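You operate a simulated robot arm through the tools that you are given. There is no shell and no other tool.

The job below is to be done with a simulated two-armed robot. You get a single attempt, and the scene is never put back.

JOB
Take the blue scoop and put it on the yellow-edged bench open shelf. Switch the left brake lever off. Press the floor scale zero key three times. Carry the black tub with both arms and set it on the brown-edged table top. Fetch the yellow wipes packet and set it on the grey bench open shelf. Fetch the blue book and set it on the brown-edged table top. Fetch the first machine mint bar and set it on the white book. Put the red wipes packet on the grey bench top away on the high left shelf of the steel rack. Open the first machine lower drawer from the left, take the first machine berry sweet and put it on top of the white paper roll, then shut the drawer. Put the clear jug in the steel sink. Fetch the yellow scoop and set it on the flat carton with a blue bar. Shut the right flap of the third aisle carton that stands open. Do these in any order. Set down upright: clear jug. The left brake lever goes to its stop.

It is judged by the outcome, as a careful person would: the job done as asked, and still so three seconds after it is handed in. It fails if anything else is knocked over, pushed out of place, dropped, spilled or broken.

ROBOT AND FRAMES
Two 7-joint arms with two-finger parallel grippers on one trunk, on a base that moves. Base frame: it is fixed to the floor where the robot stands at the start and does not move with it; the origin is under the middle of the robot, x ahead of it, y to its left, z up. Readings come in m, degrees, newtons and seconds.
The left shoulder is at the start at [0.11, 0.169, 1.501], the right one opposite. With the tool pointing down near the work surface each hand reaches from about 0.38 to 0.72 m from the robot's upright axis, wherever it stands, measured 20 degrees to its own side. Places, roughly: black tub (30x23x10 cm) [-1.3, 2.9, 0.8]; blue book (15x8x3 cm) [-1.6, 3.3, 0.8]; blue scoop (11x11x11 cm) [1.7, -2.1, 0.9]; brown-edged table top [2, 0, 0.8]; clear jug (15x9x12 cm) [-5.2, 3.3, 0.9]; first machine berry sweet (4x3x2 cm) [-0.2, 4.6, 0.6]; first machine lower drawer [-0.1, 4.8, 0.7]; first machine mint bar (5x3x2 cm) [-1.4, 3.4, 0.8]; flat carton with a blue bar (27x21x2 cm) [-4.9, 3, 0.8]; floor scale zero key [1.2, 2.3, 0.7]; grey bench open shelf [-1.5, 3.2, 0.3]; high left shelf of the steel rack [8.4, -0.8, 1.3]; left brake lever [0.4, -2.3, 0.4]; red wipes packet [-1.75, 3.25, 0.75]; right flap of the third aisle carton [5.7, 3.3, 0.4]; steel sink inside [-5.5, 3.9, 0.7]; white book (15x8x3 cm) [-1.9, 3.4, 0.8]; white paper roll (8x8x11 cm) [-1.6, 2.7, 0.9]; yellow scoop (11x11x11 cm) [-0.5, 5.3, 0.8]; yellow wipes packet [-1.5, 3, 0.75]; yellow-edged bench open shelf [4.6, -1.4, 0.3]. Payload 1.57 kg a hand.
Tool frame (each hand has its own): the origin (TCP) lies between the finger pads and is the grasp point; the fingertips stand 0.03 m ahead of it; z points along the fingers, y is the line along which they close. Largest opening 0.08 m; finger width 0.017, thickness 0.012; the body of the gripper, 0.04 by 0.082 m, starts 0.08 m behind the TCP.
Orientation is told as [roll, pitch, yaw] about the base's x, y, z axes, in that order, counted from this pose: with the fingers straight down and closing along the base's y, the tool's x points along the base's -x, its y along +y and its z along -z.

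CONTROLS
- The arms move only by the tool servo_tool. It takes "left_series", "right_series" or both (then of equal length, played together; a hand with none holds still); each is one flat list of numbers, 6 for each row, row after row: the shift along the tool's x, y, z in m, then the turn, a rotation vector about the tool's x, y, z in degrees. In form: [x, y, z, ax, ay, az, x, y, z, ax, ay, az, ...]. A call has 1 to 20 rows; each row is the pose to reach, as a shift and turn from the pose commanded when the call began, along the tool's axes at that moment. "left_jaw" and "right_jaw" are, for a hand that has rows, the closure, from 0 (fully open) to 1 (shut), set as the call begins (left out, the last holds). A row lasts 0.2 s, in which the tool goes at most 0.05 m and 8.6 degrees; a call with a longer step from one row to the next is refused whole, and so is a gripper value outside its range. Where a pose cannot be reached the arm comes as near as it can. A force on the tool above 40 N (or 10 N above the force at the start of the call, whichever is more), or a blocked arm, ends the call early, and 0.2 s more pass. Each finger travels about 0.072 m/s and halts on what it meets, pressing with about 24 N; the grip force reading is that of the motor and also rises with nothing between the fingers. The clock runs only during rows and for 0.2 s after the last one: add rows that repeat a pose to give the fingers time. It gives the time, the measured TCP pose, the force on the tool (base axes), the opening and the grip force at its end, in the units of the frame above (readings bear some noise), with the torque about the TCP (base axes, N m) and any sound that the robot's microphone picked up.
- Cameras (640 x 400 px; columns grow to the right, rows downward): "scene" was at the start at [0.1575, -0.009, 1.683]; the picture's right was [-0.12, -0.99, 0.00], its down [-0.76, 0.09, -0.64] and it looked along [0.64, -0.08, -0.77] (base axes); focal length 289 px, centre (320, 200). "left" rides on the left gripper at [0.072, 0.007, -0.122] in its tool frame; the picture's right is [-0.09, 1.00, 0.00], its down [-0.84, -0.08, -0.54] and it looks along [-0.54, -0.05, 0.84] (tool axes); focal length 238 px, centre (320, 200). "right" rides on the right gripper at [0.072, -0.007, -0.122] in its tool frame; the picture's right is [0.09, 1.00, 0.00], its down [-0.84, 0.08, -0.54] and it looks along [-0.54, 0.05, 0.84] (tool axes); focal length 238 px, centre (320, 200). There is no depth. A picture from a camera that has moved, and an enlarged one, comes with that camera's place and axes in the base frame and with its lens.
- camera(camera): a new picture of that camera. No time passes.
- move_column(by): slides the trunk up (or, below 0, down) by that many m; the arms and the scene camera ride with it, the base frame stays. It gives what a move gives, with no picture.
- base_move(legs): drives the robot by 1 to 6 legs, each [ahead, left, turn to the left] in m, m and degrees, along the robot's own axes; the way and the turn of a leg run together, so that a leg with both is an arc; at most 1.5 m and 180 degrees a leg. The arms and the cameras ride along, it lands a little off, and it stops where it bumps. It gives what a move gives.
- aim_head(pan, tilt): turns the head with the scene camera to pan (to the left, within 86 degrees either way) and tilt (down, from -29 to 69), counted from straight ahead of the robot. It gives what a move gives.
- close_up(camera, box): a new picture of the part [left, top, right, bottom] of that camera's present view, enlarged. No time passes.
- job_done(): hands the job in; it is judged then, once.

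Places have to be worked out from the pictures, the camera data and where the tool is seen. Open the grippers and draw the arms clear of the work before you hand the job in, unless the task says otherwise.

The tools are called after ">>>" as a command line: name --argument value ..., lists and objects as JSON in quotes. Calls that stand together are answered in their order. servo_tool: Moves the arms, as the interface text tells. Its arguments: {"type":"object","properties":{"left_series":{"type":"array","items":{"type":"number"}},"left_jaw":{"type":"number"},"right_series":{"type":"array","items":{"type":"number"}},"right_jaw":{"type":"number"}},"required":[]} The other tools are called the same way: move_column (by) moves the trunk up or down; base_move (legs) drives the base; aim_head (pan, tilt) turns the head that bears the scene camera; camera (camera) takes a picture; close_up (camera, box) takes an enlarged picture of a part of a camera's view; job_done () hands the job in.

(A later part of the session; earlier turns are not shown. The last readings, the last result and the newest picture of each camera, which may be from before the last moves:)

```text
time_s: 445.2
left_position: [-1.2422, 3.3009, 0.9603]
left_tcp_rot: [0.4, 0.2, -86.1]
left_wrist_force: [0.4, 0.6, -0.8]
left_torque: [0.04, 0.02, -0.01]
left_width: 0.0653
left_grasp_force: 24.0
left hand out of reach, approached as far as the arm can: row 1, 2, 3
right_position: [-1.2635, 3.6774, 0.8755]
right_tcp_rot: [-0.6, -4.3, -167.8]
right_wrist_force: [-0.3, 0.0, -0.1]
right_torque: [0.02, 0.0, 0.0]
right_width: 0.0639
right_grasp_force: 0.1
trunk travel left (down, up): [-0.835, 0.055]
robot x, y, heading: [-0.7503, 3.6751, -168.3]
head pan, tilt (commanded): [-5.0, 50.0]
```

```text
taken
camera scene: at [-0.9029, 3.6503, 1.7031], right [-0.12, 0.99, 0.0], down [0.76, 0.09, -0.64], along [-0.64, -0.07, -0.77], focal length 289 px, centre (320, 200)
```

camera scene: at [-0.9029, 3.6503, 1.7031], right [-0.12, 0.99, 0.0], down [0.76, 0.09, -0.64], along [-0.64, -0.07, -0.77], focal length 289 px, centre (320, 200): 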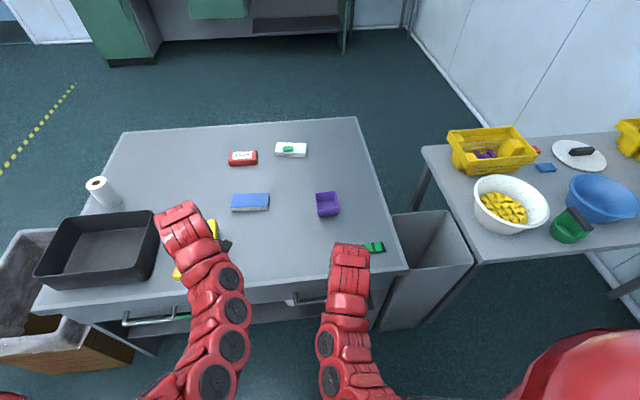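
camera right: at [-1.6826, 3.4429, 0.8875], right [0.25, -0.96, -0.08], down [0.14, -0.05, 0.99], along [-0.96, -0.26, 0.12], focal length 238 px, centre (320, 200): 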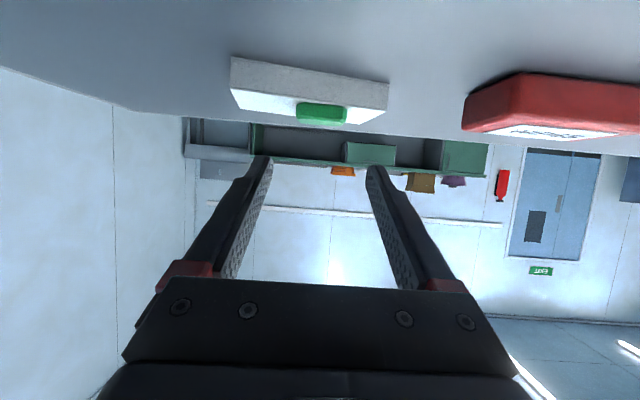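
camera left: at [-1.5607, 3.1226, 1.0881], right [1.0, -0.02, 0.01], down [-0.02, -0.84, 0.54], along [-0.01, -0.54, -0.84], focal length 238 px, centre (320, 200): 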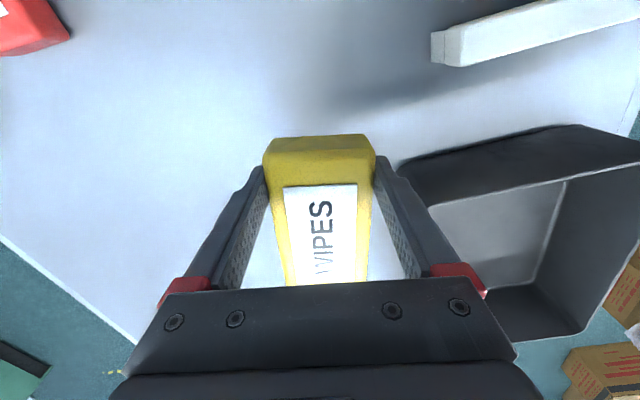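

Both hands now hang in front of the bench edge. I shift right 7 cm to line up with the free shelf spot, then lower the trunk.

>>> base_move --legs '[[-0.015, -0.07, 0]]'

>>> move_column --by -0.35

>>> aim_head --pan 8 --tilt 45

>>> camera --camera "scene"

>>> camera --camera "right"

```text
time_s: 446.3
left_position: [-1.242, 3.3743, 0.9589]
left_tcp_rot: [0.4, 0.4, -86.1]
left_wrist_force: [0.2, -0.1, -1.3]
left_torque: [0.04, -0.03, 0.02]
left_width: 0.0655
left_grasp_force: 24.3
right_position: [-1.2624, 3.7473, 0.8759]
right_tcp_rot: [-0.6, -4.3, -168.0]
right_wrist_force: [-0.2, -0.3, 0.2]
right_torque: [0.0, 0.01, 0.01]
right_width: 0.064
right_grasp_force: 0.0
trunk travel left (down, up): [-0.835, 0.055]
robot x, y, heading: [-0.7509, 3.746, -168.4]
head pan, tilt (commanded): [-5.0, 50.0]
```

```text
time_s: 447.9
left_position: [-1.2453, 3.3721, 0.8299]
left_tcp_rot: [-0.4, 0.1, -86.0]
left_wrist_force: [7.3, 4.7, 28.5]
left_torque: [-0.15, 0.2, 0.01]
left_width: 0.0667
left_grasp_force: 23.7
right_position: [-1.2604, 3.749, 0.7401]
right_tcp_rot: [-0.4, -4.4, -167.8]
right_wrist_force: [0.9, -0.5, -0.2]
right_torque: [0.01, -0.01, 0.0]
right_width: 0.0636
right_grasp_force: 0.0
trunk travel left (down, up): [-0.697, 0.193]
robot x, y, heading: [-0.7481, 3.7464, -168.3]
head pan, tilt (commanded): [-5.0, 50.0]
stopped: the force on the tool passed its limit at 120 N (the readings are from after the stop); the commanded pose is now the measured one
```

```text
time_s: 448.6
left_position: [-1.2451, 3.372, 0.8291]
left_tcp_rot: [-0.5, 0.2, -86.1]
left_wrist_force: [-5.3, -2.5, 25.1]
left_torque: [-0.12, 0.6, -0.04]
left_width: 0.0667
left_grasp_force: 23.5
right_position: [-1.2625, 3.7499, 0.7382]
right_tcp_rot: [-0.4, -4.4, -167.9]
right_wrist_force: [0.7, 0.0, -0.1]
right_torque: [-0.03, 0.01, 0.0]
right_width: 0.0636
right_grasp_force: 0.0
trunk travel left (down, up): [-0.697, 0.193]
robot x, y, heading: [-0.7518, 3.7497, -168.6]
head pan, tilt (commanded): [8.0, 45.0]
```

```text
taken
camera scene: at [-0.9013, 3.7042, 1.5723], right [-0.33, 0.94, 0.0], down [0.67, 0.24, -0.71], along [-0.67, -0.24, -0.71], focal length 289 px, centre (320, 200)
```

scene: 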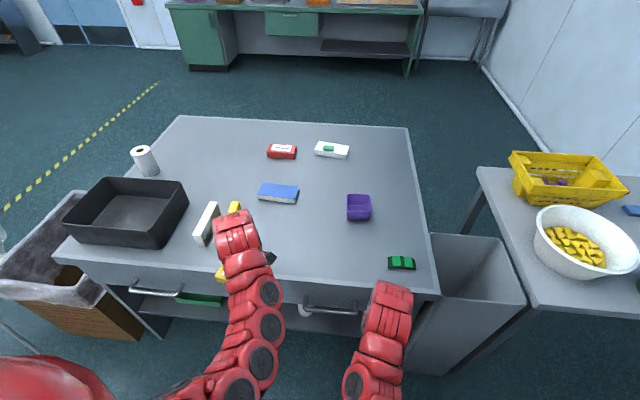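

```text
taken
camera right: at [-1.1851, 3.773, 0.855], right [0.3, -0.95, -0.01], down [-0.76, -0.25, 0.6], along [-0.58, -0.17, -0.8], focal length 238 px, centre (320, 200)
```

right: 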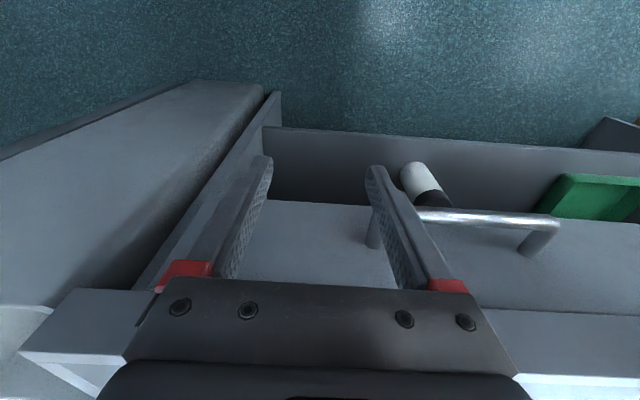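

The packet touched the bench's front edge, which is actually at u≈−0.53. I raise the trunk, bring the left hand lower relative to the shoulder and closer to me, then lower again.

>>> move_column --by 0.19

>>> camera --camera "left"

>>> servo_tool --left_series '[0, 0.02, 0.03, 0, 0, 0, 0, 0.045, 0.06, 0, 0, 0, 0, 0.07, 0.09, 0, 0, 0, 0, 0.095, 0.115, 0, 0, 0, 0, 0.115, 0.13, 0, 0, 0]'

>>> camera --camera "scene"

```text
time_s: 450.7
left_position: [-1.2454, 3.3722, 1.0166]
left_tcp_rot: [-0.2, 0.2, -86.1]
left_wrist_force: [0.4, 0.6, -0.5]
left_torque: [0.05, 0.02, -0.01]
left_width: 0.0656
left_grasp_force: 23.9
right_position: [-1.2625, 3.75, 0.9287]
right_tcp_rot: [-0.5, -4.4, -168.0]
right_wrist_force: [-0.8, 1.1, -0.8]
right_torque: [0.01, 0.02, 0.0]
right_width: 0.0642
right_grasp_force: 0.1
trunk travel left (down, up): [-0.887, 0.003]
robot x, y, heading: [-0.7508, 3.744, -168.2]
head pan, tilt (commanded): [8.0, 45.0]
```

```text
taken
camera left: at [-1.2433, 3.4435, 1.1392], right [1.0, -0.02, 0.0], down [-0.02, -0.84, 0.54], along [-0.02, -0.54, -0.84], focal length 238 px, centre (320, 200)
```

left: 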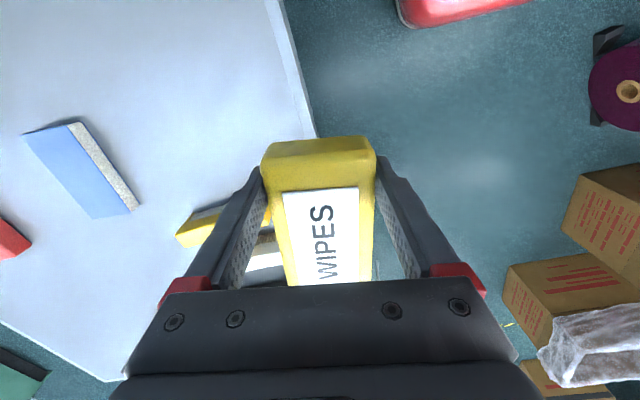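

```text
time_s: 451.9
left_position: [-1.1279, 3.3821, 0.886]
left_tcp_rot: [-0.2, 0.2, -86.1]
left_wrist_force: [0.0, 0.9, -0.4]
left_torque: [0.05, -0.03, 0.03]
left_width: 0.0654
left_grasp_force: 24.0
right_position: [-1.2624, 3.749, 0.9293]
right_tcp_rot: [-0.5, -4.2, -167.9]
right_wrist_force: [0.7, 0.5, 0.0]
right_torque: [0.02, -0.03, 0.0]
right_width: 0.0639
right_grasp_force: 0.0
trunk travel left (down, up): [-0.887, 0.003]
robot x, y, heading: [-0.7461, 3.7432, -168.3]
head pan, tilt (commanded): [8.0, 45.0]
```

```text
taken
camera scene: at [-0.9026, 3.7026, 1.762], right [-0.34, 0.94, 0.0], down [0.67, 0.24, -0.71], along [-0.67, -0.24, -0.71], focal length 289 px, centre (320, 200)
```

scene: 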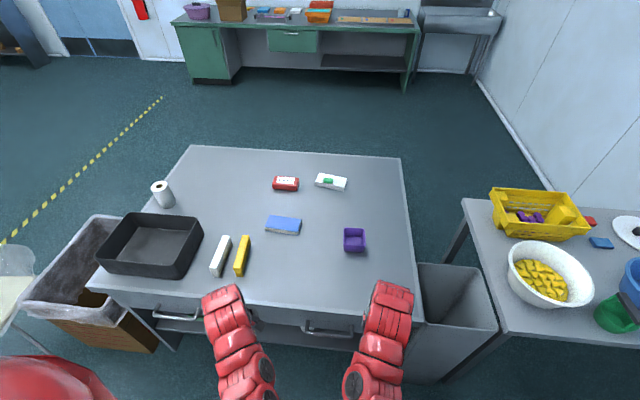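

Now both are clear of the edge. I tuck the right hand slightly, and lower the trunk 0.4 m.

>>> servo_tool --right_series '[0.02, 0, 0.03, 0, 0, 0, 0.04, 0, 0.06, 0, 0, 0, 0.05, 0, 0.08, 0, 0, 0]'

>>> move_column --by -0.4

>>> camera --camera "right"

>>> camera --camera "scene"

```text
time_s: 452.7
left_position: [-1.1286, 3.3807, 0.8866]
left_tcp_rot: [-0.2, 0.2, -86.0]
left_wrist_force: [-0.4, 0.6, 0.0]
left_torque: [0.04, -0.01, -0.02]
left_width: 0.0654
left_grasp_force: 23.9
right_position: [-1.2201, 3.7588, 0.8448]
right_tcp_rot: [-0.6, -4.2, -167.8]
right_wrist_force: [0.1, 0.0, -0.6]
right_torque: [0.0, -0.02, 0.0]
right_width: 0.064
right_grasp_force: 0.0
trunk travel left (down, up): [-0.887, 0.003]
robot x, y, heading: [-0.7508, 3.7455, -168.2]
head pan, tilt (commanded): [8.0, 45.0]
```

```text
time_s: 456.5
left_position: [-1.1288, 3.3816, 0.4864]
left_tcp_rot: [-0.2, 0.2, -86.2]
left_wrist_force: [-0.3, -0.1, -0.5]
left_torque: [0.02, 0.03, 0.0]
left_width: 0.0652
left_grasp_force: 24.3
right_position: [-1.2197, 3.7596, 0.4452]
right_tcp_rot: [-0.5, -4.2, -167.8]
right_wrist_force: [0.1, -0.6, 0.8]
right_torque: [0.0, -0.01, 0.01]
right_width: 0.0641
right_grasp_force: 0.0
trunk travel left (down, up): [-0.487, 0.403]
robot x, y, heading: [-0.7471, 3.7448, -168.3]
head pan, tilt (commanded): [8.0, 45.0]
```

```text
taken
camera right: at [-1.1433, 3.7838, 0.561], right [0.3, -0.95, -0.02], down [-0.76, -0.25, 0.6], along [-0.58, -0.17, -0.8], focal length 238 px, centre (320, 200)
```

right: 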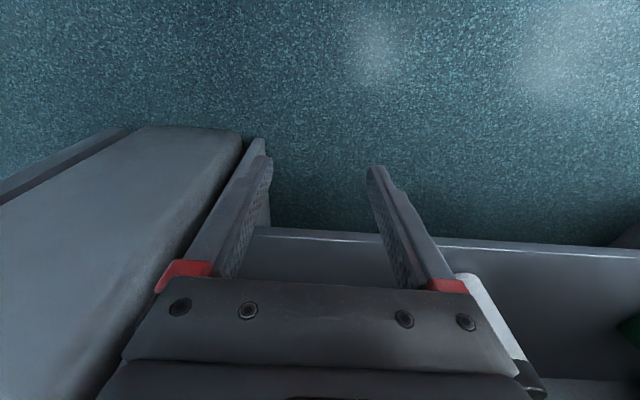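

```text
taken
camera scene: at [-0.903, 3.7026, 1.362], right [-0.34, 0.94, 0.0], down [0.67, 0.24, -0.71], along [-0.67, -0.24, -0.71], focal length 289 px, centre (320, 200)
```

scene: 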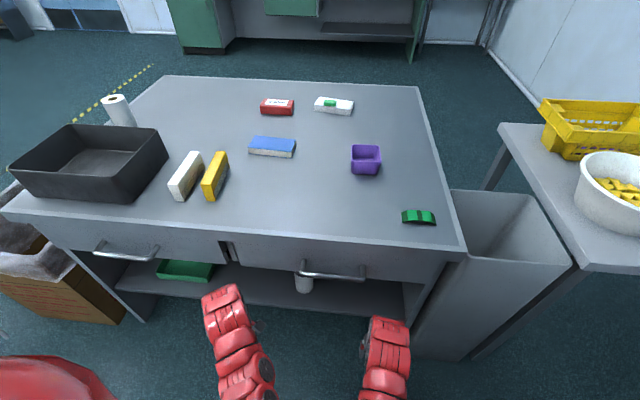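

>>> close_up --camera "scene" --box '[90, 220, 430, 360]'

>>> camera --camera "left"

```text
1.88 times, centred on (260, 290) of scene
camera zoom: at [-0.903, 3.7026, 1.362], right [-0.34, 0.94, 0.0], down [0.67, 0.24, -0.71], along [-0.67, -0.24, -0.71], focal length 545 px, centre (433, 31)
```

zoom: 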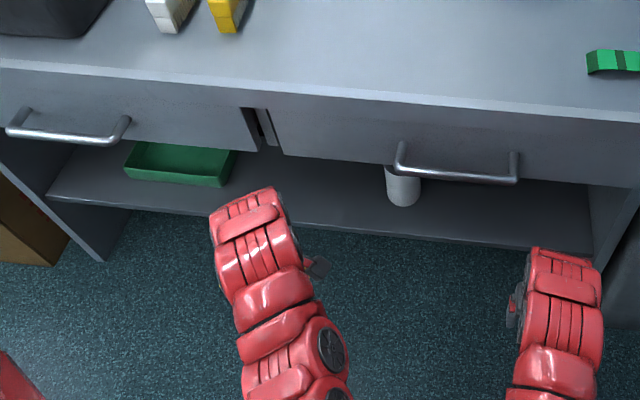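

```text
taken
camera left: at [-1.1273, 3.4529, 0.6075], right [1.0, -0.02, 0.0], down [-0.02, -0.84, 0.54], along [-0.02, -0.54, -0.84], focal length 238 px, centre (320, 200)
```

left: 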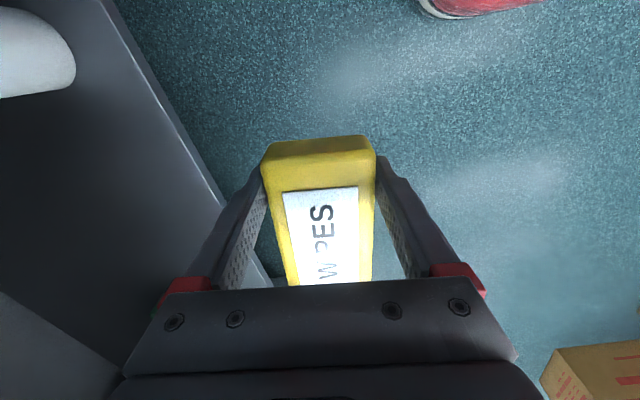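

Shelf top is z≈0.29 with front edge u≈−0.59; free gap v 3.30–3.63. I tilt the packet hand 30° forward, lower the trunk a bit more, and then extend into the shelf.

>>> servo_tool --left_series '[-0.01, 0, 0, 7.5, 0, 0, -0.02, 0, 0, 15, 0, 0, -0.03, 0, 0, 22.5, 0, 0, -0.04, 0, 0, 30, 0, 0, -0.04, 0, 0, 30, 0, 0]'

>>> move_column --by -0.1

>>> camera --camera "left"

>>> close_up --camera "scene" --box '[90, 180, 430, 360]'

```text
time_s: 457.7
left_position: [-1.1259, 3.3425, 0.4857]
left_tcp_rot: [-30.2, 0.2, -86.1]
left_wrist_force: [-0.2, -0.1, -0.7]
left_torque: [0.01, -0.02, -0.02]
left_width: 0.0655
left_grasp_force: 23.4
right_position: [-1.22, 3.7605, 0.4451]
right_tcp_rot: [-0.4, -4.2, -167.9]
right_wrist_force: [0.0, 0.9, -0.2]
right_torque: [-0.01, 0.0, 0.01]
right_width: 0.0641
right_grasp_force: 0.1
trunk travel left (down, up): [-0.487, 0.403]
robot x, y, heading: [-0.747, 3.7438, -168.3]
head pan, tilt (commanded): [8.0, 45.0]
```

```text
time_s: 459.0
left_position: [-1.1258, 3.3415, 0.3847]
left_tcp_rot: [-30.3, 0.2, -86.1]
left_wrist_force: [-1.3, 0.3, -1.7]
left_torque: [0.07, 0.01, -0.01]
left_width: 0.0651
left_grasp_force: 23.8
right_position: [-1.2198, 3.7592, 0.3455]
right_tcp_rot: [-0.5, -4.3, -167.8]
right_wrist_force: [-0.6, 0.4, -0.2]
right_torque: [0.0, -0.01, 0.03]
right_width: 0.0639
right_grasp_force: 0.0
trunk travel left (down, up): [-0.387, 0.503]
robot x, y, heading: [-0.7508, 3.7427, -168.4]
head pan, tilt (commanded): [8.0, 45.0]
```

```text
taken
camera left: at [-1.0644, 3.4178, 0.4873], right [0.86, -0.03, -0.5], down [0.26, -0.82, 0.5], along [-0.43, -0.57, -0.7], focal length 238 px, centre (320, 200)
```

left: 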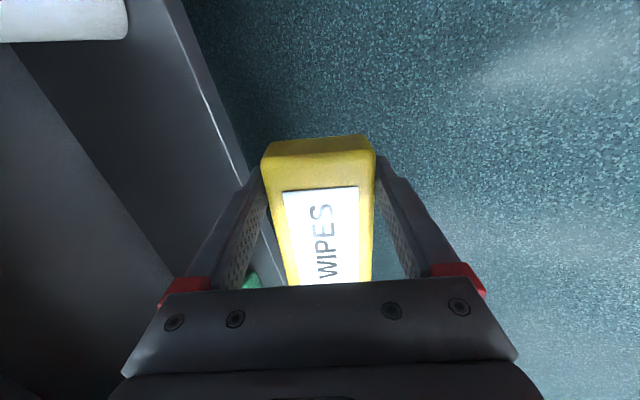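

```text
1.88 times, centred on (260, 270) of scene
camera zoom: at [-0.9029, 3.7026, 1.262], right [-0.34, 0.94, 0.0], down [0.67, 0.24, -0.71], along [-0.67, -0.24, -0.71], focal length 545 px, centre (433, 68)
```

zoom: 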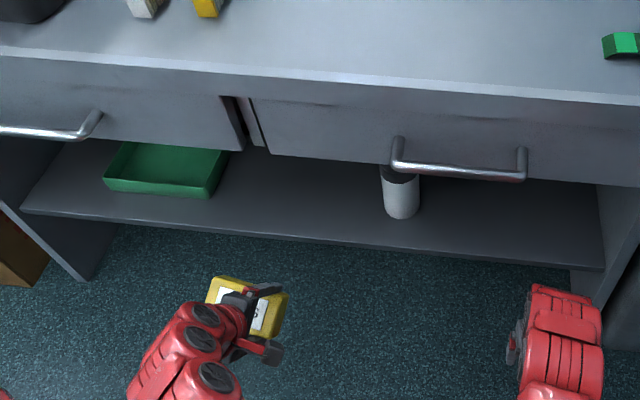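

The packet is visible tilted in front of the shelf. I move it forward 22 cm under the drawers and slightly down.

>>> servo_tool --left_series '[-0.006, -0.027, 0.0412, 0, 0, 0, -0.012, -0.065, 0.0634, 0, 0, 0, -0.018, -0.103, 0.0856, 0, 0, 0, -0.024, -0.141, 0.1078, 0, 0, 0, -0.03, -0.179, 0.13, 0, 0, 0, -0.03, -0.179, 0.13, 0, 0, 0]'

>>> camera --camera "left"

>>> close_up --camera "scene" --box '[90, 180, 430, 360]'

```text
time_s: 460.1
left_position: [-1.3054, 3.3045, 0.3643]
left_tcp_rot: [-29.4, 0.5, -86.1]
left_wrist_force: [17.2, 9.0, 25.8]
left_torque: [0.27, -1.3, 0.27]
left_width: 0.0657
left_grasp_force: 23.8
right_position: [-1.219, 3.7596, 0.3465]
right_tcp_rot: [-0.4, -4.4, -167.7]
right_wrist_force: [-0.3, 0.0, 0.5]
right_torque: [0.03, -0.02, -0.02]
right_width: 0.064
right_grasp_force: 0.1
trunk travel left (down, up): [-0.387, 0.503]
robot x, y, heading: [-0.7468, 3.7499, -168.4]
head pan, tilt (commanded): [8.0, 45.0]
stopped in row 5 (left hand): the force on the tool passed its limit at 97 N (the readings are from after the stop); the commanded pose is now the measured one
```

```text
taken
camera left: at [-1.2458, 3.379, 0.4673], right [0.87, -0.03, -0.49], down [0.26, -0.83, 0.5], along [-0.42, -0.56, -0.71], focal length 238 px, centre (320, 200)
```

left: 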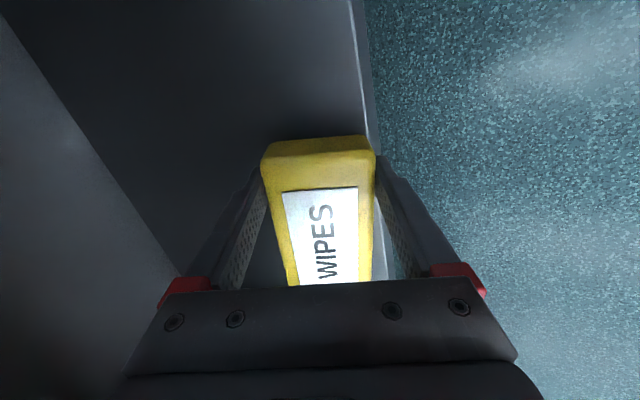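

```text
1.88 times, centred on (260, 270) of scene
camera zoom: at [-0.8993, 3.7048, 1.2632], right [-0.34, 0.94, 0.0], down [0.66, 0.24, -0.71], along [-0.67, -0.24, -0.7], focal length 545 px, centre (433, 68)
```

zoom: 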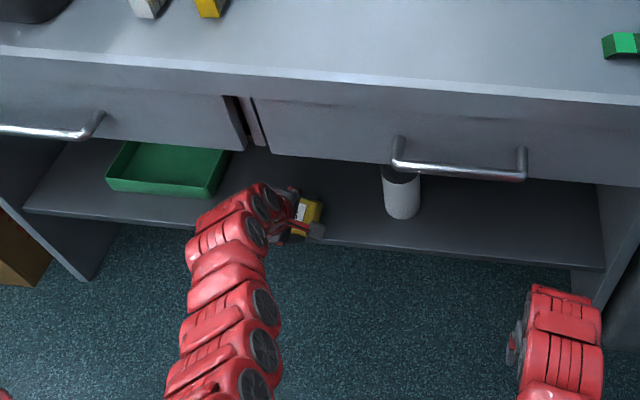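

The near fingertip met the shelf's front edge — the shelf is a bit higher (≈0.315). I lift 3 cm, then continue forward.

>>> servo_tool --left_series '[0, -0.0075, -0.013, 0, 0, 0, 0, -0.015, -0.026, 0, 0, 0, 0, -0.039, -0.012, 0, 0, 0, -0.004, -0.063, 0.002, 0, 0, 0, -0.004, -0.063, 0.002, 0, 0, 0]'

>>> camera --camera "left"

>>> close_up --camera "scene" --box '[90, 180, 430, 360]'

```text
time_s: 461.3
left_position: [-1.356, 3.2991, 0.3854]
left_tcp_rot: [-28.7, 0.9, -86.0]
left_wrist_force: [0.2, 1.0, -1.0]
left_torque: [0.06, 0.0, 0.04]
left_width: 0.0654
left_grasp_force: 23.6
right_position: [-1.218, 3.7606, 0.3449]
right_tcp_rot: [-0.6, -4.4, -167.8]
right_wrist_force: [-0.3, -0.4, -0.1]
right_torque: [0.06, -0.01, -0.03]
right_width: 0.0639
right_grasp_force: 0.1
trunk travel left (down, up): [-0.387, 0.503]
robot x, y, heading: [-0.7523, 3.747, -168.1]
head pan, tilt (commanded): [8.0, 45.0]
```

```text
taken
camera left: at [-1.2968, 3.3738, 0.4898], right [0.88, -0.02, -0.48], down [0.25, -0.83, 0.5], along [-0.41, -0.56, -0.72], focal length 238 px, centre (320, 200)
```

left: 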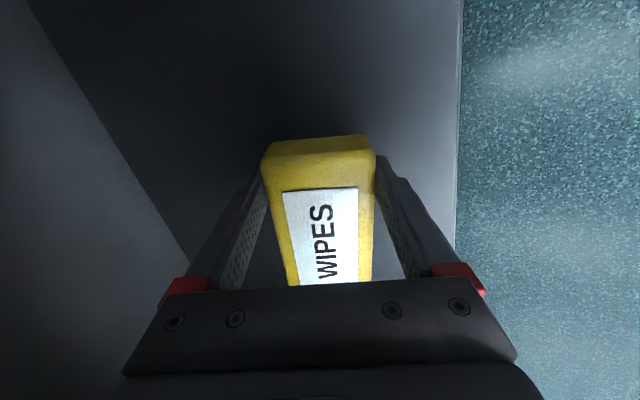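

```text
1.88 times, centred on (260, 270) of scene
camera zoom: at [-0.8992, 3.7035, 1.2615], right [-0.34, 0.94, 0.0], down [0.66, 0.24, -0.71], along [-0.67, -0.24, -0.71], focal length 545 px, centre (433, 68)
```

zoom: 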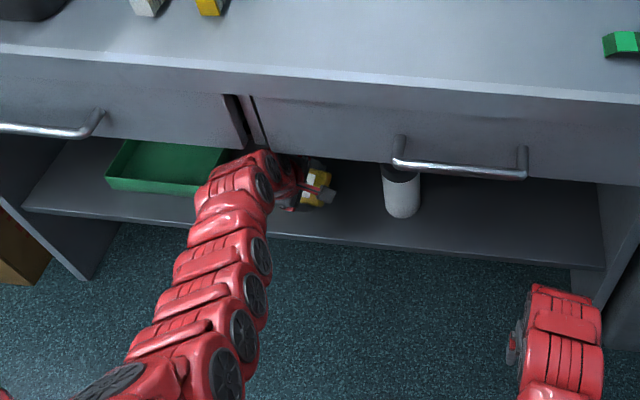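

Packet is over the shelf, clear of tray and cup. I lower gently to contact.

>>> servo_tool --left_series '[0, 0.0036, 0.0066, 0, 0, 0, 0, 0.0072, 0.0132, 0, 0, 0, 0, 0.0072, 0.0132, 0, 0, 0]'

>>> servo_tool --left_series '[0, 0.0024, 0.0044, 0, 0, 0, 0, 0.0048, 0.0088, 0, 0, 0, 0, 0.0048, 0.0088, 0, 0, 0]'

```text
time_s: 462.1
left_position: [-1.365, 3.2957, 0.3784]
left_tcp_rot: [-29.4, 0.4, -86.1]
left_wrist_force: [-0.1, -0.2, -0.9]
left_torque: [0.04, 0.01, 0.01]
left_width: 0.0652
left_grasp_force: 23.6
right_position: [-1.2206, 3.7609, 0.3459]
right_tcp_rot: [-0.4, -4.4, -167.8]
right_wrist_force: [-0.3, 0.0, 0.3]
right_torque: [0.0, -0.03, 0.03]
right_width: 0.0639
right_grasp_force: 0.0
trunk travel left (down, up): [-0.387, 0.503]
robot x, y, heading: [-0.7491, 3.7454, -168.5]
head pan, tilt (commanded): [8.0, 45.0]
```

```text
time_s: 462.9
left_position: [-1.365, 3.2919, 0.3679]
left_tcp_rot: [-29.6, 0.2, -85.9]
left_wrist_force: [-3.6, -6.1, 10.0]
left_torque: [-0.27, -0.09, -0.14]
left_width: 0.0654
left_grasp_force: 24.0
right_position: [-1.2207, 3.7586, 0.3461]
right_tcp_rot: [-0.5, -4.3, -167.8]
right_wrist_force: [-0.6, -0.1, -0.4]
right_torque: [0.02, 0.0, -0.02]
right_width: 0.064
right_grasp_force: 0.1
trunk travel left (down, up): [-0.387, 0.503]
robot x, y, heading: [-0.7466, 3.7427, -168.4]
head pan, tilt (commanded): [8.0, 45.0]
```

Contact at 10 N. I raise 5 mm, open the fingers, lift slightly and withdraw backward.

>>> servo_tool --left_series '[0, -0.0025, -0.0045, 0, 0, 0, 0, -0.0025, -0.0045, 0, 0, 0, 0, -0.0025, -0.0045, 0, 0, 0, 0, -0.0025, -0.0045, 0, 0, 0]' --left_jaw 0

>>> camera --camera "left"

>>> close_up --camera "scene" --box '[180, 200, 350, 300]'

```text
time_s: 463.9
left_position: [-1.3626, 3.2944, 0.3696]
left_tcp_rot: [-29.2, 0.5, -86.2]
left_wrist_force: [-3.3, -3.4, 4.7]
left_torque: [-0.18, 0.05, -0.08]
left_width: 0.0743
left_grasp_force: 0.2
right_position: [-1.2196, 3.7599, 0.3454]
right_tcp_rot: [-0.5, -4.2, -167.8]
right_wrist_force: [0.8, -0.3, 0.0]
right_torque: [0.02, 0.03, 0.02]
right_width: 0.0639
right_grasp_force: 0.1
trunk travel left (down, up): [-0.387, 0.503]
robot x, y, heading: [-0.747, 3.7463, -168.3]
head pan, tilt (commanded): [8.0, 45.0]
```

```text
taken
camera left: at [-1.303, 3.3704, 0.4729], right [0.87, -0.03, -0.49], down [0.25, -0.83, 0.5], along [-0.42, -0.56, -0.71], focal length 238 px, centre (320, 200)
```

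left: 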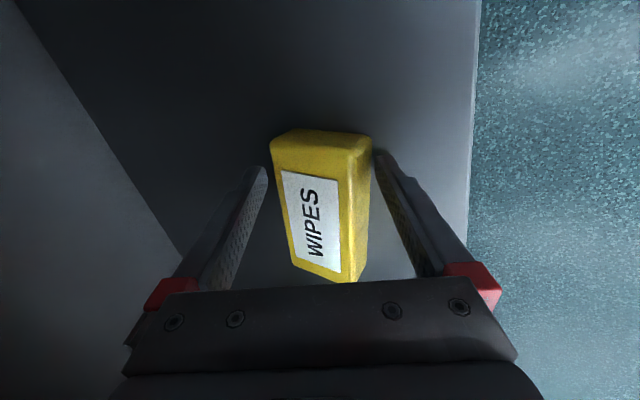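

```text
3.76 times, centred on (265, 250) of scene
camera zoom: at [-0.9024, 3.7027, 1.262], right [-0.34, 0.94, 0.0], down [0.67, 0.24, -0.71], along [-0.67, -0.24, -0.71], focal length 1089 px, centre (527, 12)
```

zoom: 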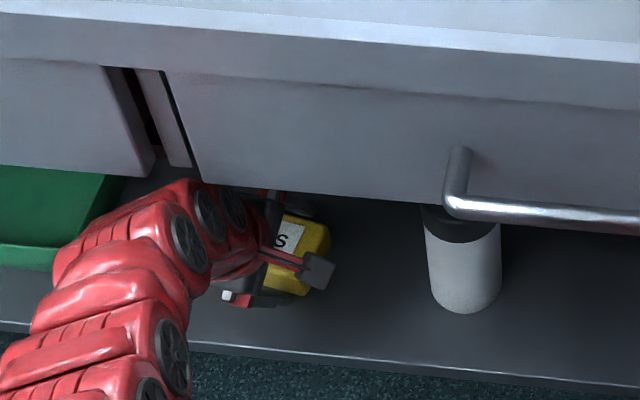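

The packet dropped flat on the shelf. I withdraw the hand backward out of the shelf.

>>> servo_tool --left_series '[0, -0.006, -0.0105, 0, 0, 0, 0.005, 0.02, -0.028, 0, 0, 0, 0.01, 0.055, -0.047, 0, 0, 0, 0.015, 0.09, -0.066, 0, 0, 0, 0.02, 0.125, -0.085, 0, 0, 0, 0.025, 0.16, -0.104, 0, 0, 0, 0.03, 0.19, -0.12, 0, 0, 0]'

>>> close_up --camera "scene" --box '[90, 180, 430, 360]'

```text
time_s: 465.5
left_position: [-1.1398, 3.3384, 0.3815]
left_tcp_rot: [-29.2, 0.4, -86.1]
left_wrist_force: [-0.1, 0.6, 0.1]
left_torque: [0.0, 0.0, -0.02]
left_width: 0.0801
left_grasp_force: 0.0
right_position: [-1.2202, 3.7593, 0.3442]
right_tcp_rot: [-0.4, -4.2, -167.8]
right_wrist_force: [0.4, 0.7, -0.1]
right_torque: [0.01, -0.01, -0.01]
right_width: 0.0637
right_grasp_force: 0.0
trunk travel left (down, up): [-0.387, 0.503]
robot x, y, heading: [-0.7496, 3.7435, -168.6]
head pan, tilt (commanded): [8.0, 45.0]
```

```text
1.88 times, centred on (260, 270) of scene
camera zoom: at [-0.9026, 3.7025, 1.262], right [-0.34, 0.94, 0.0], down [0.67, 0.24, -0.71], along [-0.67, -0.24, -0.71], focal length 545 px, centre (433, 68)
```

zoom: 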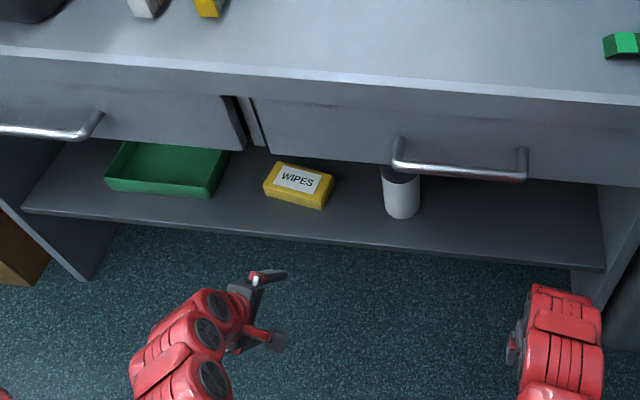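

Yellow packet is flat on the shelf. Now the drawer: I raise the trunk, straighten the left hand (its fingers then close along my forward axis, good for hooking a bar handle), and turn to face machine 1.

>>> move_column --by 0.4

>>> servo_tool --left_series '[0, 0, 0, -7.3, 0, 0, 0, 0, 0, -14.6, 0, 0, 0, 0, 0, -21.9, 0, 0, 0, 0, 0, -29.2, 0, 0]'

>>> base_move --legs '[[0, 0, -90], [0, 0, -90]]'

>>> aim_head --pan 35 --tilt 35

>>> camera --camera "scene"

```text
time_s: 469.4
left_position: [-1.1415, 3.3395, 0.7818]
left_tcp_rot: [-29.2, 0.6, -86.1]
left_wrist_force: [-0.6, -0.6, -0.2]
left_torque: [-0.01, 0.01, -0.01]
left_width: 0.0799
left_grasp_force: 0.1
right_position: [-1.2203, 3.7603, 0.7449]
right_tcp_rot: [-0.5, -4.3, -167.7]
right_wrist_force: [-1.1, -0.4, 0.0]
right_torque: [0.02, 0.0, 0.0]
right_width: 0.0641
right_grasp_force: 0.1
trunk travel left (down, up): [-0.787, 0.103]
robot x, y, heading: [-0.7468, 3.746, -168.5]
head pan, tilt (commanded): [8.0, 45.0]
```

```text
time_s: 470.4
left_position: [-1.1419, 3.3391, 0.7812]
left_tcp_rot: [0.3, 0.6, -86.0]
left_wrist_force: [-0.3, 0.9, -0.7]
left_torque: [0.01, -0.03, 0.03]
left_width: 0.0798
left_grasp_force: 0.0
right_position: [-1.2202, 3.7599, 0.7446]
right_tcp_rot: [-0.6, -4.1, -167.8]
right_wrist_force: [-0.3, 1.3, -0.3]
right_torque: [0.02, -0.02, 0.02]
right_width: 0.064
right_grasp_force: 0.0
trunk travel left (down, up): [-0.787, 0.103]
robot x, y, heading: [-0.7485, 3.7451, -168.1]
head pan, tilt (commanded): [8.0, 45.0]
```

```text
time_s: 472.2
left_position: [-1.2539, 3.5233, 0.7792]
left_tcp_rot: [1.4, 1.0, -108.7]
left_wrist_force: [25.2, 2.2, 13.2]
left_torque: [0.0, 1.11, -0.28]
left_width: 0.06
left_grasp_force: 0.1
right_position: [-1.1734, 3.94, 0.746]
right_tcp_rot: [-0.4, -4.3, 169.5]
right_wrist_force: [0.0, 0.2, 1.0]
right_torque: [0.03, 0.02, -0.01]
right_width: 0.0639
right_grasp_force: 0.1
trunk travel left (down, up): [-0.787, 0.103]
robot x, y, heading: [-0.7461, 3.7412, 169.1]
head pan, tilt (commanded): [8.0, 45.0]
stopped in leg 1: the force on the tool passed its limit at 43 N (the readings are from after the stop); the commanded pose is now the measured one
```

```text
time_s: 473.2
left_position: [-1.2559, 3.5239, 0.7778]
left_tcp_rot: [1.1, 1.1, -108.7]
left_wrist_force: [30.2, 6.7, -2.4]
left_torque: [-0.18, 0.54, -0.43]
left_width: 0.0568
left_grasp_force: 0.0
right_position: [-1.1761, 3.9408, 0.7453]
right_tcp_rot: [-0.4, -4.2, 169.4]
right_wrist_force: [1.7, 0.1, 0.3]
right_torque: [-0.02, 0.05, 0.0]
right_width: 0.0639
right_grasp_force: 0.1
trunk travel left (down, up): [-0.787, 0.103]
robot x, y, heading: [-0.7454, 3.7425, 168.9]
head pan, tilt (commanded): [35.0, 35.0]
```

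```text
taken
camera scene: at [-0.901, 3.7267, 1.677], right [-0.4, 0.91, 0.0], down [0.52, 0.23, -0.82], along [-0.75, -0.33, -0.57], focal length 289 px, centre (320, 200)
```

scene: 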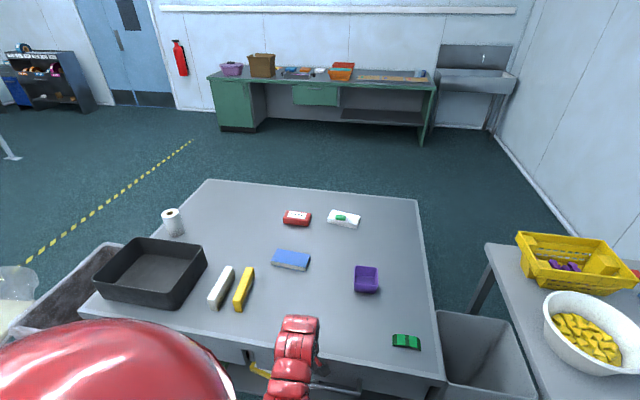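

The left hand was still below bench-top height and touched the bench edge as I turned. I turn back, raise the trunk to clear, and inspect the bench front.

>>> base_move --legs '[[0, 0, 22]]'

>>> move_column --by 0.1

>>> camera --camera "scene"

>>> camera --camera "left"

```text
time_s: 473.9
left_position: [-1.2504, 3.5219, 0.7765]
left_tcp_rot: [1.5, 2.1, -108.4]
left_wrist_force: [14.5, 2.7, 6.4]
left_torque: [-0.07, 0.65, -0.27]
left_width: 0.0678
left_grasp_force: 0.0
right_position: [-1.1773, 3.9329, 0.7456]
right_tcp_rot: [-0.4, -4.2, 170.6]
right_wrist_force: [0.3, -0.1, 0.5]
right_torque: [-0.01, 0.02, -0.01]
right_width: 0.064
right_grasp_force: 0.2
trunk travel left (down, up): [-0.787, 0.103]
robot x, y, heading: [-0.7474, 3.7476, 169.9]
head pan, tilt (commanded): [35.0, 35.0]
stopped in leg 1: the force on the tool passed its limit at 46 N (the readings are from after the stop); the commanded pose is now the measured one
```

```text
time_s: 475.2
left_position: [-1.2539, 3.5205, 0.8752]
left_tcp_rot: [1.3, 1.9, -108.4]
left_wrist_force: [-1.0, -0.1, 0.3]
left_torque: [-0.01, 0.02, -0.01]
left_width: 0.0802
left_grasp_force: 0.0
right_position: [-1.1799, 3.9336, 0.844]
right_tcp_rot: [-0.5, -4.1, 170.5]
right_wrist_force: [0.6, -0.6, 1.0]
right_torque: [0.01, 0.0, 0.05]
right_width: 0.064
right_grasp_force: 0.1
trunk travel left (down, up): [-0.887, 0.003]
robot x, y, heading: [-0.7432, 3.749, 169.8]
head pan, tilt (commanded): [35.0, 35.0]
```

```text
taken
camera scene: at [-0.9051, 3.7231, 1.7767], right [-0.42, 0.91, 0.0], down [0.52, 0.24, -0.82], along [-0.74, -0.34, -0.57], focal length 289 px, centre (320, 200)
```

scene: 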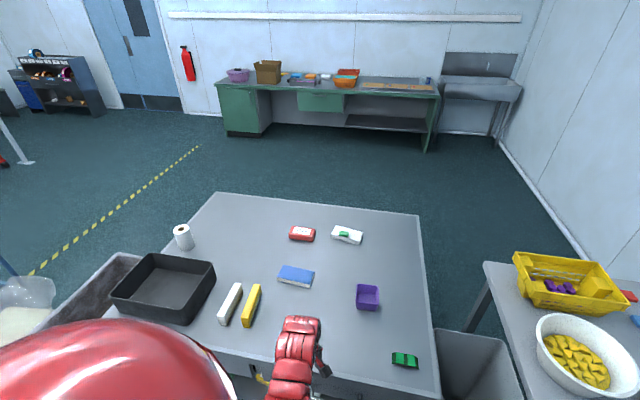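

```text
taken
camera left: at [-1.2288, 3.5841, 0.9994], right [0.92, -0.4, 0.02], down [-0.35, -0.78, 0.51], along [-0.19, -0.48, -0.86], focal length 238 px, centre (320, 200)
```

left: 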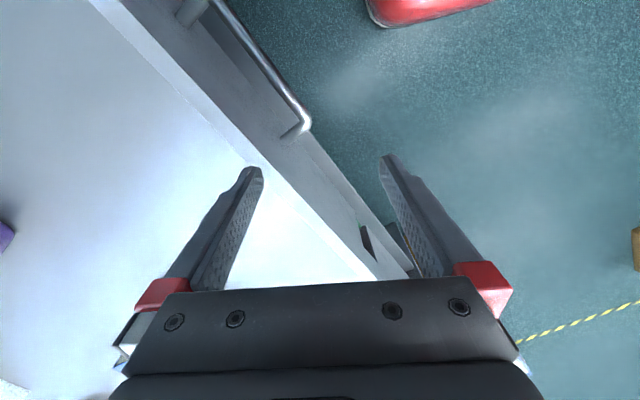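

Hands are clear now (the drawer front looks unchanged). I complete the turn to face machine 1.

>>> base_move --legs '[[0, 0, -78], [0, 0, -80]]'

>>> aim_head --pan 40 --tilt 35

>>> camera --camera "scene"

```text
time_s: 482.4
left_position: [-0.358, 4.1427, 0.8764]
left_tcp_rot: [1.3, 1.8, 93.4]
left_wrist_force: [-0.3, -0.8, 0.1]
left_torque: [0.0, -0.01, 0.01]
left_width: 0.0802
left_grasp_force: 0.1
right_position: [-0.2758, 3.7305, 0.8435]
right_tcp_rot: [-0.5, -4.2, 12.2]
right_wrist_force: [-0.8, -0.3, -0.3]
right_torque: [-0.01, -0.01, 0.0]
right_width: 0.064
right_grasp_force: 0.1
trunk travel left (down, up): [-0.887, 0.003]
robot x, y, heading: [-0.7453, 3.7482, 11.3]
head pan, tilt (commanded): [35.0, 35.0]
```

```text
time_s: 483.1
left_position: [-0.3586, 4.1407, 0.8755]
left_tcp_rot: [1.4, 2.0, 93.4]
left_wrist_force: [0.0, -0.7, -0.1]
left_torque: [-0.01, -0.02, 0.02]
left_width: 0.0802
left_grasp_force: 0.1
right_position: [-0.2754, 3.7306, 0.8439]
right_tcp_rot: [-0.5, -4.1, 12.1]
right_wrist_force: [-0.4, -1.0, -0.6]
right_torque: [-0.04, 0.03, 0.04]
right_width: 0.064
right_grasp_force: 0.0
trunk travel left (down, up): [-0.887, 0.003]
robot x, y, heading: [-0.7481, 3.7451, 11.6]
head pan, tilt (commanded): [40.0, 35.0]
```

```text
taken
camera scene: at [-0.6122, 3.8309, 1.7767], right [0.78, -0.62, 0.0], down [-0.36, -0.45, -0.82], along [0.51, 0.64, -0.57], focal length 289 px, centre (320, 200)
```

scene: 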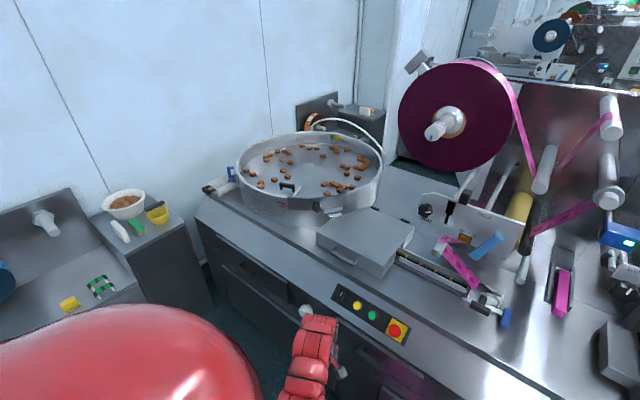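

>>> close_up --camera "scene" --box '[190, 190, 400, 370]'

>>> close_up --camera "scene" --box '[90, 175, 220, 260]'

```text
2.22 times, centred on (295, 280) of scene
camera zoom: at [-0.6122, 3.8309, 1.7767], right [0.78, -0.62, 0.0], down [-0.36, -0.45, -0.82], along [0.51, 0.64, -0.57], focal length 643 px, centre (376, 22)
```

zoom: 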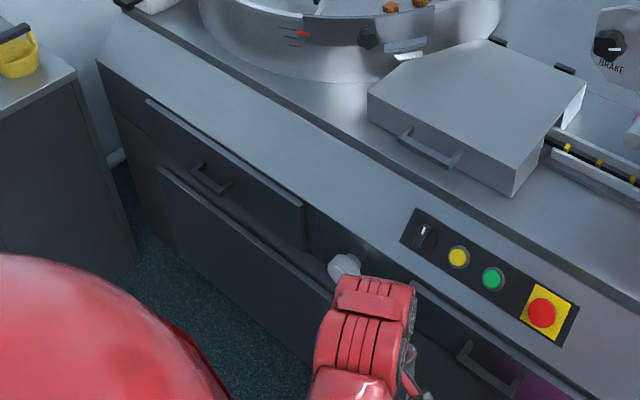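

```text
4.71 times, centred on (155, 218) of scene
camera zoom: at [-0.6122, 3.8309, 1.7767], right [0.78, -0.62, 0.0], down [-0.36, -0.45, -0.82], along [0.51, 0.64, -0.57], focal length 1362 px, centre (1096, 118)
```

zoom: 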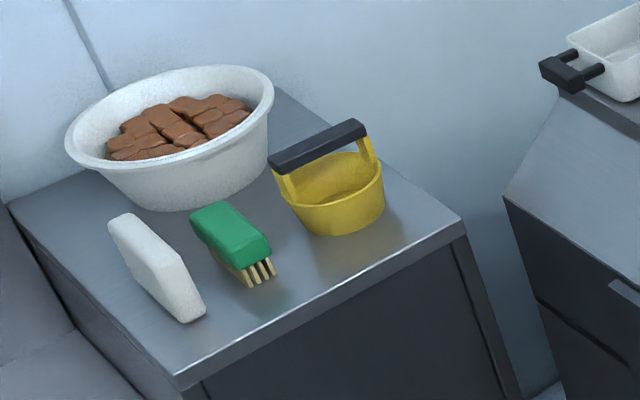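

The left drawer's handle is at (−0.301, 4.797, 0.69), ~9 cm wide bar. I strafe left along the machine to bring the left hand in front of it.

>>> base_move --legs '[[0, 0.63, 0.5], [0.06, 0, 0]]'

>>> aim_head --pan 20 --tilt 50

>>> camera --camera "scene"

>>> camera --camera "left"

```text
time_s: 487.2
left_position: [-0.4363, 4.7709, 0.8768]
left_tcp_rot: [1.2, 1.9, 94.1]
left_wrist_force: [0.6, 0.1, 0.2]
left_torque: [0.0, -0.02, 0.03]
left_width: 0.0798
left_grasp_force: 0.1
right_position: [-0.3483, 4.3618, 0.8452]
right_tcp_rot: [-0.5, -4.3, 12.9]
right_wrist_force: [0.3, -0.6, 0.5]
right_torque: [-0.01, -0.05, 0.02]
right_width: 0.0642
right_grasp_force: 0.0
trunk travel left (down, up): [-0.887, 0.003]
robot x, y, heading: [-0.8176, 4.3714, 12.4]
head pan, tilt (commanded): [40.0, 35.0]
```

```text
time_s: 488.0
left_position: [-0.4345, 4.7716, 0.8743]
left_tcp_rot: [1.4, 2.0, 94.0]
left_wrist_force: [0.6, 0.1, 0.3]
left_torque: [-0.01, -0.02, 0.0]
left_width: 0.0801
left_grasp_force: 0.0
right_position: [-0.3474, 4.3622, 0.8443]
right_tcp_rot: [-0.5, -4.1, 12.9]
right_wrist_force: [0.2, 0.2, -0.4]
right_torque: [0.02, -0.01, 0.03]
right_width: 0.0638
right_grasp_force: 0.1
trunk travel left (down, up): [-0.887, 0.003]
robot x, y, heading: [-0.819, 4.3703, 12.1]
head pan, tilt (commanded): [20.0, 50.0]
```

```text
taken
camera scene: at [-0.6723, 4.4291, 1.755], right [0.53, -0.85, 0.0], down [-0.65, -0.41, -0.64], along [0.54, 0.34, -0.77], focal length 289 px, centre (320, 200)
```

scene: 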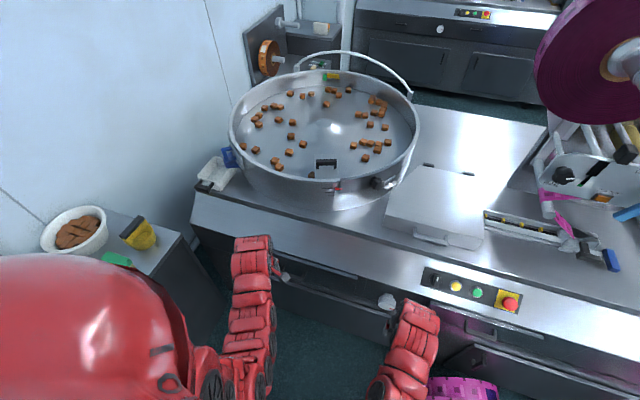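

```text
taken
camera left: at [-0.4332, 4.7038, 0.9992], right [-1.0, 0.02, 0.02], down [0.03, 0.86, 0.51], along [-0.01, 0.51, -0.86], focal length 238 px, centre (320, 200)
```

left: 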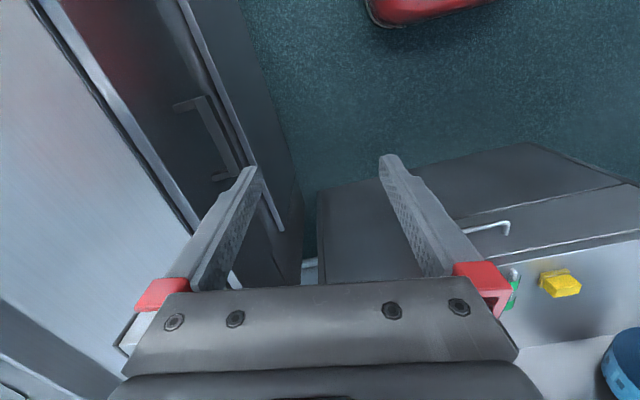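

The handle bar runs from (−0.303, 4.741) to (−0.321, 4.847) at z≈0.69. I lower the trunk a bit, align the left hand's yaw, and bring the open fingers above the bar.

>>> move_column --by -0.2

>>> servo_tool --left_series '[0, 0, -0.03, 0, 0, -3, 0, 0, -0.06, 0, 0, -6, 0, 0, -0.085, 0, 0, -8, 0, -0.04, -0.085, 0, 0, -8, 0, -0.08, -0.085, 0, 0, -8, 0, -0.12, -0.085, 0, 0, -8, 0, -0.12, -0.085, 0, 0, -8]' --left_jaw 0.55

>>> camera --camera "left"

>>> close_up --camera "scene" --box '[200, 200, 400, 340]'

```text
time_s: 490.2
left_position: [-0.4343, 4.7712, 0.6744]
left_tcp_rot: [1.3, 1.9, 93.9]
left_wrist_force: [-1.3, 0.1, -0.5]
left_torque: [-0.01, 0.01, 0.01]
left_width: 0.0799
left_grasp_force: 0.1
right_position: [-0.3464, 4.3612, 0.645]
right_tcp_rot: [-0.4, -4.0, 12.8]
right_wrist_force: [0.0, -0.1, 0.7]
right_torque: [-0.02, 0.02, 0.02]
right_width: 0.0639
right_grasp_force: 0.1
trunk travel left (down, up): [-0.687, 0.203]
robot x, y, heading: [-0.8194, 4.3717, 12.5]
head pan, tilt (commanded): [20.0, 50.0]
```

```text
time_s: 491.8
left_position: [-0.312, 4.7826, 0.7548]
left_tcp_rot: [1.7, 1.7, 102.0]
left_wrist_force: [-2.6, -0.9, -0.9]
left_torque: [0.02, -0.05, -0.01]
left_width: 0.0341
left_grasp_force: 0.0
right_position: [-0.3474, 4.3612, 0.6448]
right_tcp_rot: [-0.5, -4.1, 12.8]
right_wrist_force: [-0.1, 0.1, -0.7]
right_torque: [0.0, -0.01, 0.0]
right_width: 0.0639
right_grasp_force: 0.0
trunk travel left (down, up): [-0.687, 0.203]
robot x, y, heading: [-0.8197, 4.3715, 12.2]
head pan, tilt (commanded): [20.0, 50.0]
```

```text
taken
camera left: at [-0.3014, 4.7154, 0.8789], right [-0.99, -0.12, 0.02], down [-0.09, 0.85, 0.51], along [-0.08, 0.51, -0.86], focal length 238 px, centre (320, 200)
```

left: 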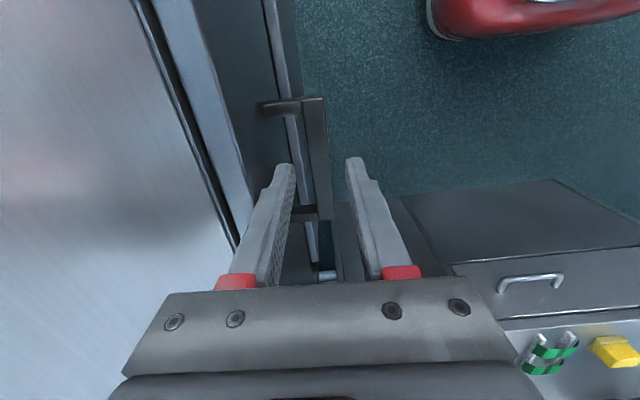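

```text
2.86 times, centred on (300, 270) of scene
camera zoom: at [-0.6736, 4.4286, 1.5551], right [0.53, -0.85, 0.0], down [-0.65, -0.41, -0.64], along [0.54, 0.34, -0.77], focal length 827 px, centre (377, 0)
```

zoom: 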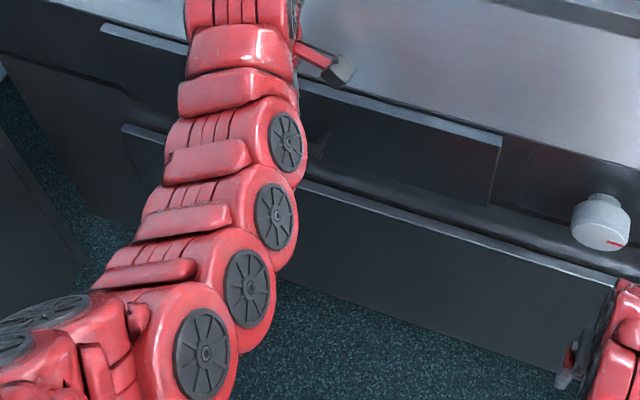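

The bar is centred between the fingers. I descend 6 cm so the far finger goes behind the bar, then close.

>>> servo_tool --left_series '[0, 0, 0.025, 0, 0, 0, 0, 0, 0.05, 0, 0, 0, 0, 0, 0.066, 0, 0, 0, 0, 0, 0.066, 0, 0, 0]'

>>> camera --camera "left"

>>> servo_tool --left_series '[0, 0, 0, 0, 0, 0, 0, 0, 0, 0, 0, 0, 0, 0, 0, 0, 0, 0]' --left_jaw 1

>>> camera --camera "left"

```text
time_s: 493.0
left_position: [-0.3108, 4.7812, 0.6963]
left_tcp_rot: [0.8, 1.4, 102.0]
left_wrist_force: [-9.6, -6.6, 21.5]
left_torque: [1.19, -1.5, -0.02]
left_width: 0.0319
left_grasp_force: 0.0
right_position: [-0.3488, 4.3611, 0.645]
right_tcp_rot: [-0.4, -4.2, 13.0]
right_wrist_force: [0.6, 0.1, 0.3]
right_torque: [0.02, 0.03, 0.02]
right_width: 0.0637
right_grasp_force: 0.1
trunk travel left (down, up): [-0.687, 0.203]
robot x, y, heading: [-0.8174, 4.373, 12.2]
head pan, tilt (commanded): [20.0, 50.0]
stopped in row 4 (left hand): the force on the tool passed its limit at 41 N (the readings are from after the stop); the commanded pose is now the measured one
```

```text
taken
camera left: at [-0.302, 4.7129, 0.82], right [-0.99, -0.12, 0.01], down [-0.09, 0.85, 0.52], along [-0.07, 0.52, -0.85], focal length 238 px, centre (320, 200)
```

left: 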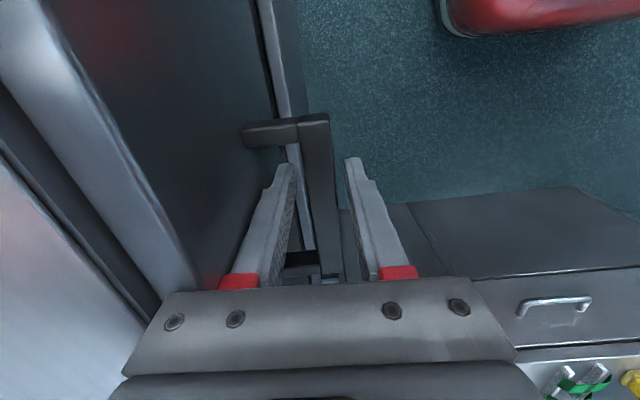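

```text
time_s: 493.8
left_position: [-0.3124, 4.7818, 0.6978]
left_tcp_rot: [1.0, 1.4, 102.1]
left_wrist_force: [-15.0, -7.2, 32.0]
left_torque: [1.18, -0.45, 0.51]
left_width: 0.0161
left_grasp_force: 31.2
right_position: [-0.3489, 4.3605, 0.6462]
right_tcp_rot: [-0.4, -4.4, 12.8]
right_wrist_force: [-0.1, 0.4, -0.4]
right_torque: [0.0, 0.01, -0.03]
right_width: 0.064
right_grasp_force: 0.1
trunk travel left (down, up): [-0.687, 0.203]
robot x, y, heading: [-0.8168, 4.3735, 12.0]
head pan, tilt (commanded): [20.0, 50.0]
```

```text
taken
camera left: at [-0.3034, 4.7127, 0.8201], right [-0.99, -0.12, 0.01], down [-0.09, 0.85, 0.52], along [-0.07, 0.51, -0.85], focal length 238 px, centre (320, 200)
```

left: 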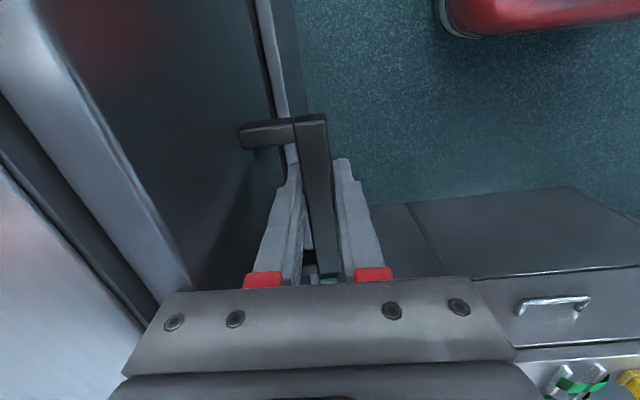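

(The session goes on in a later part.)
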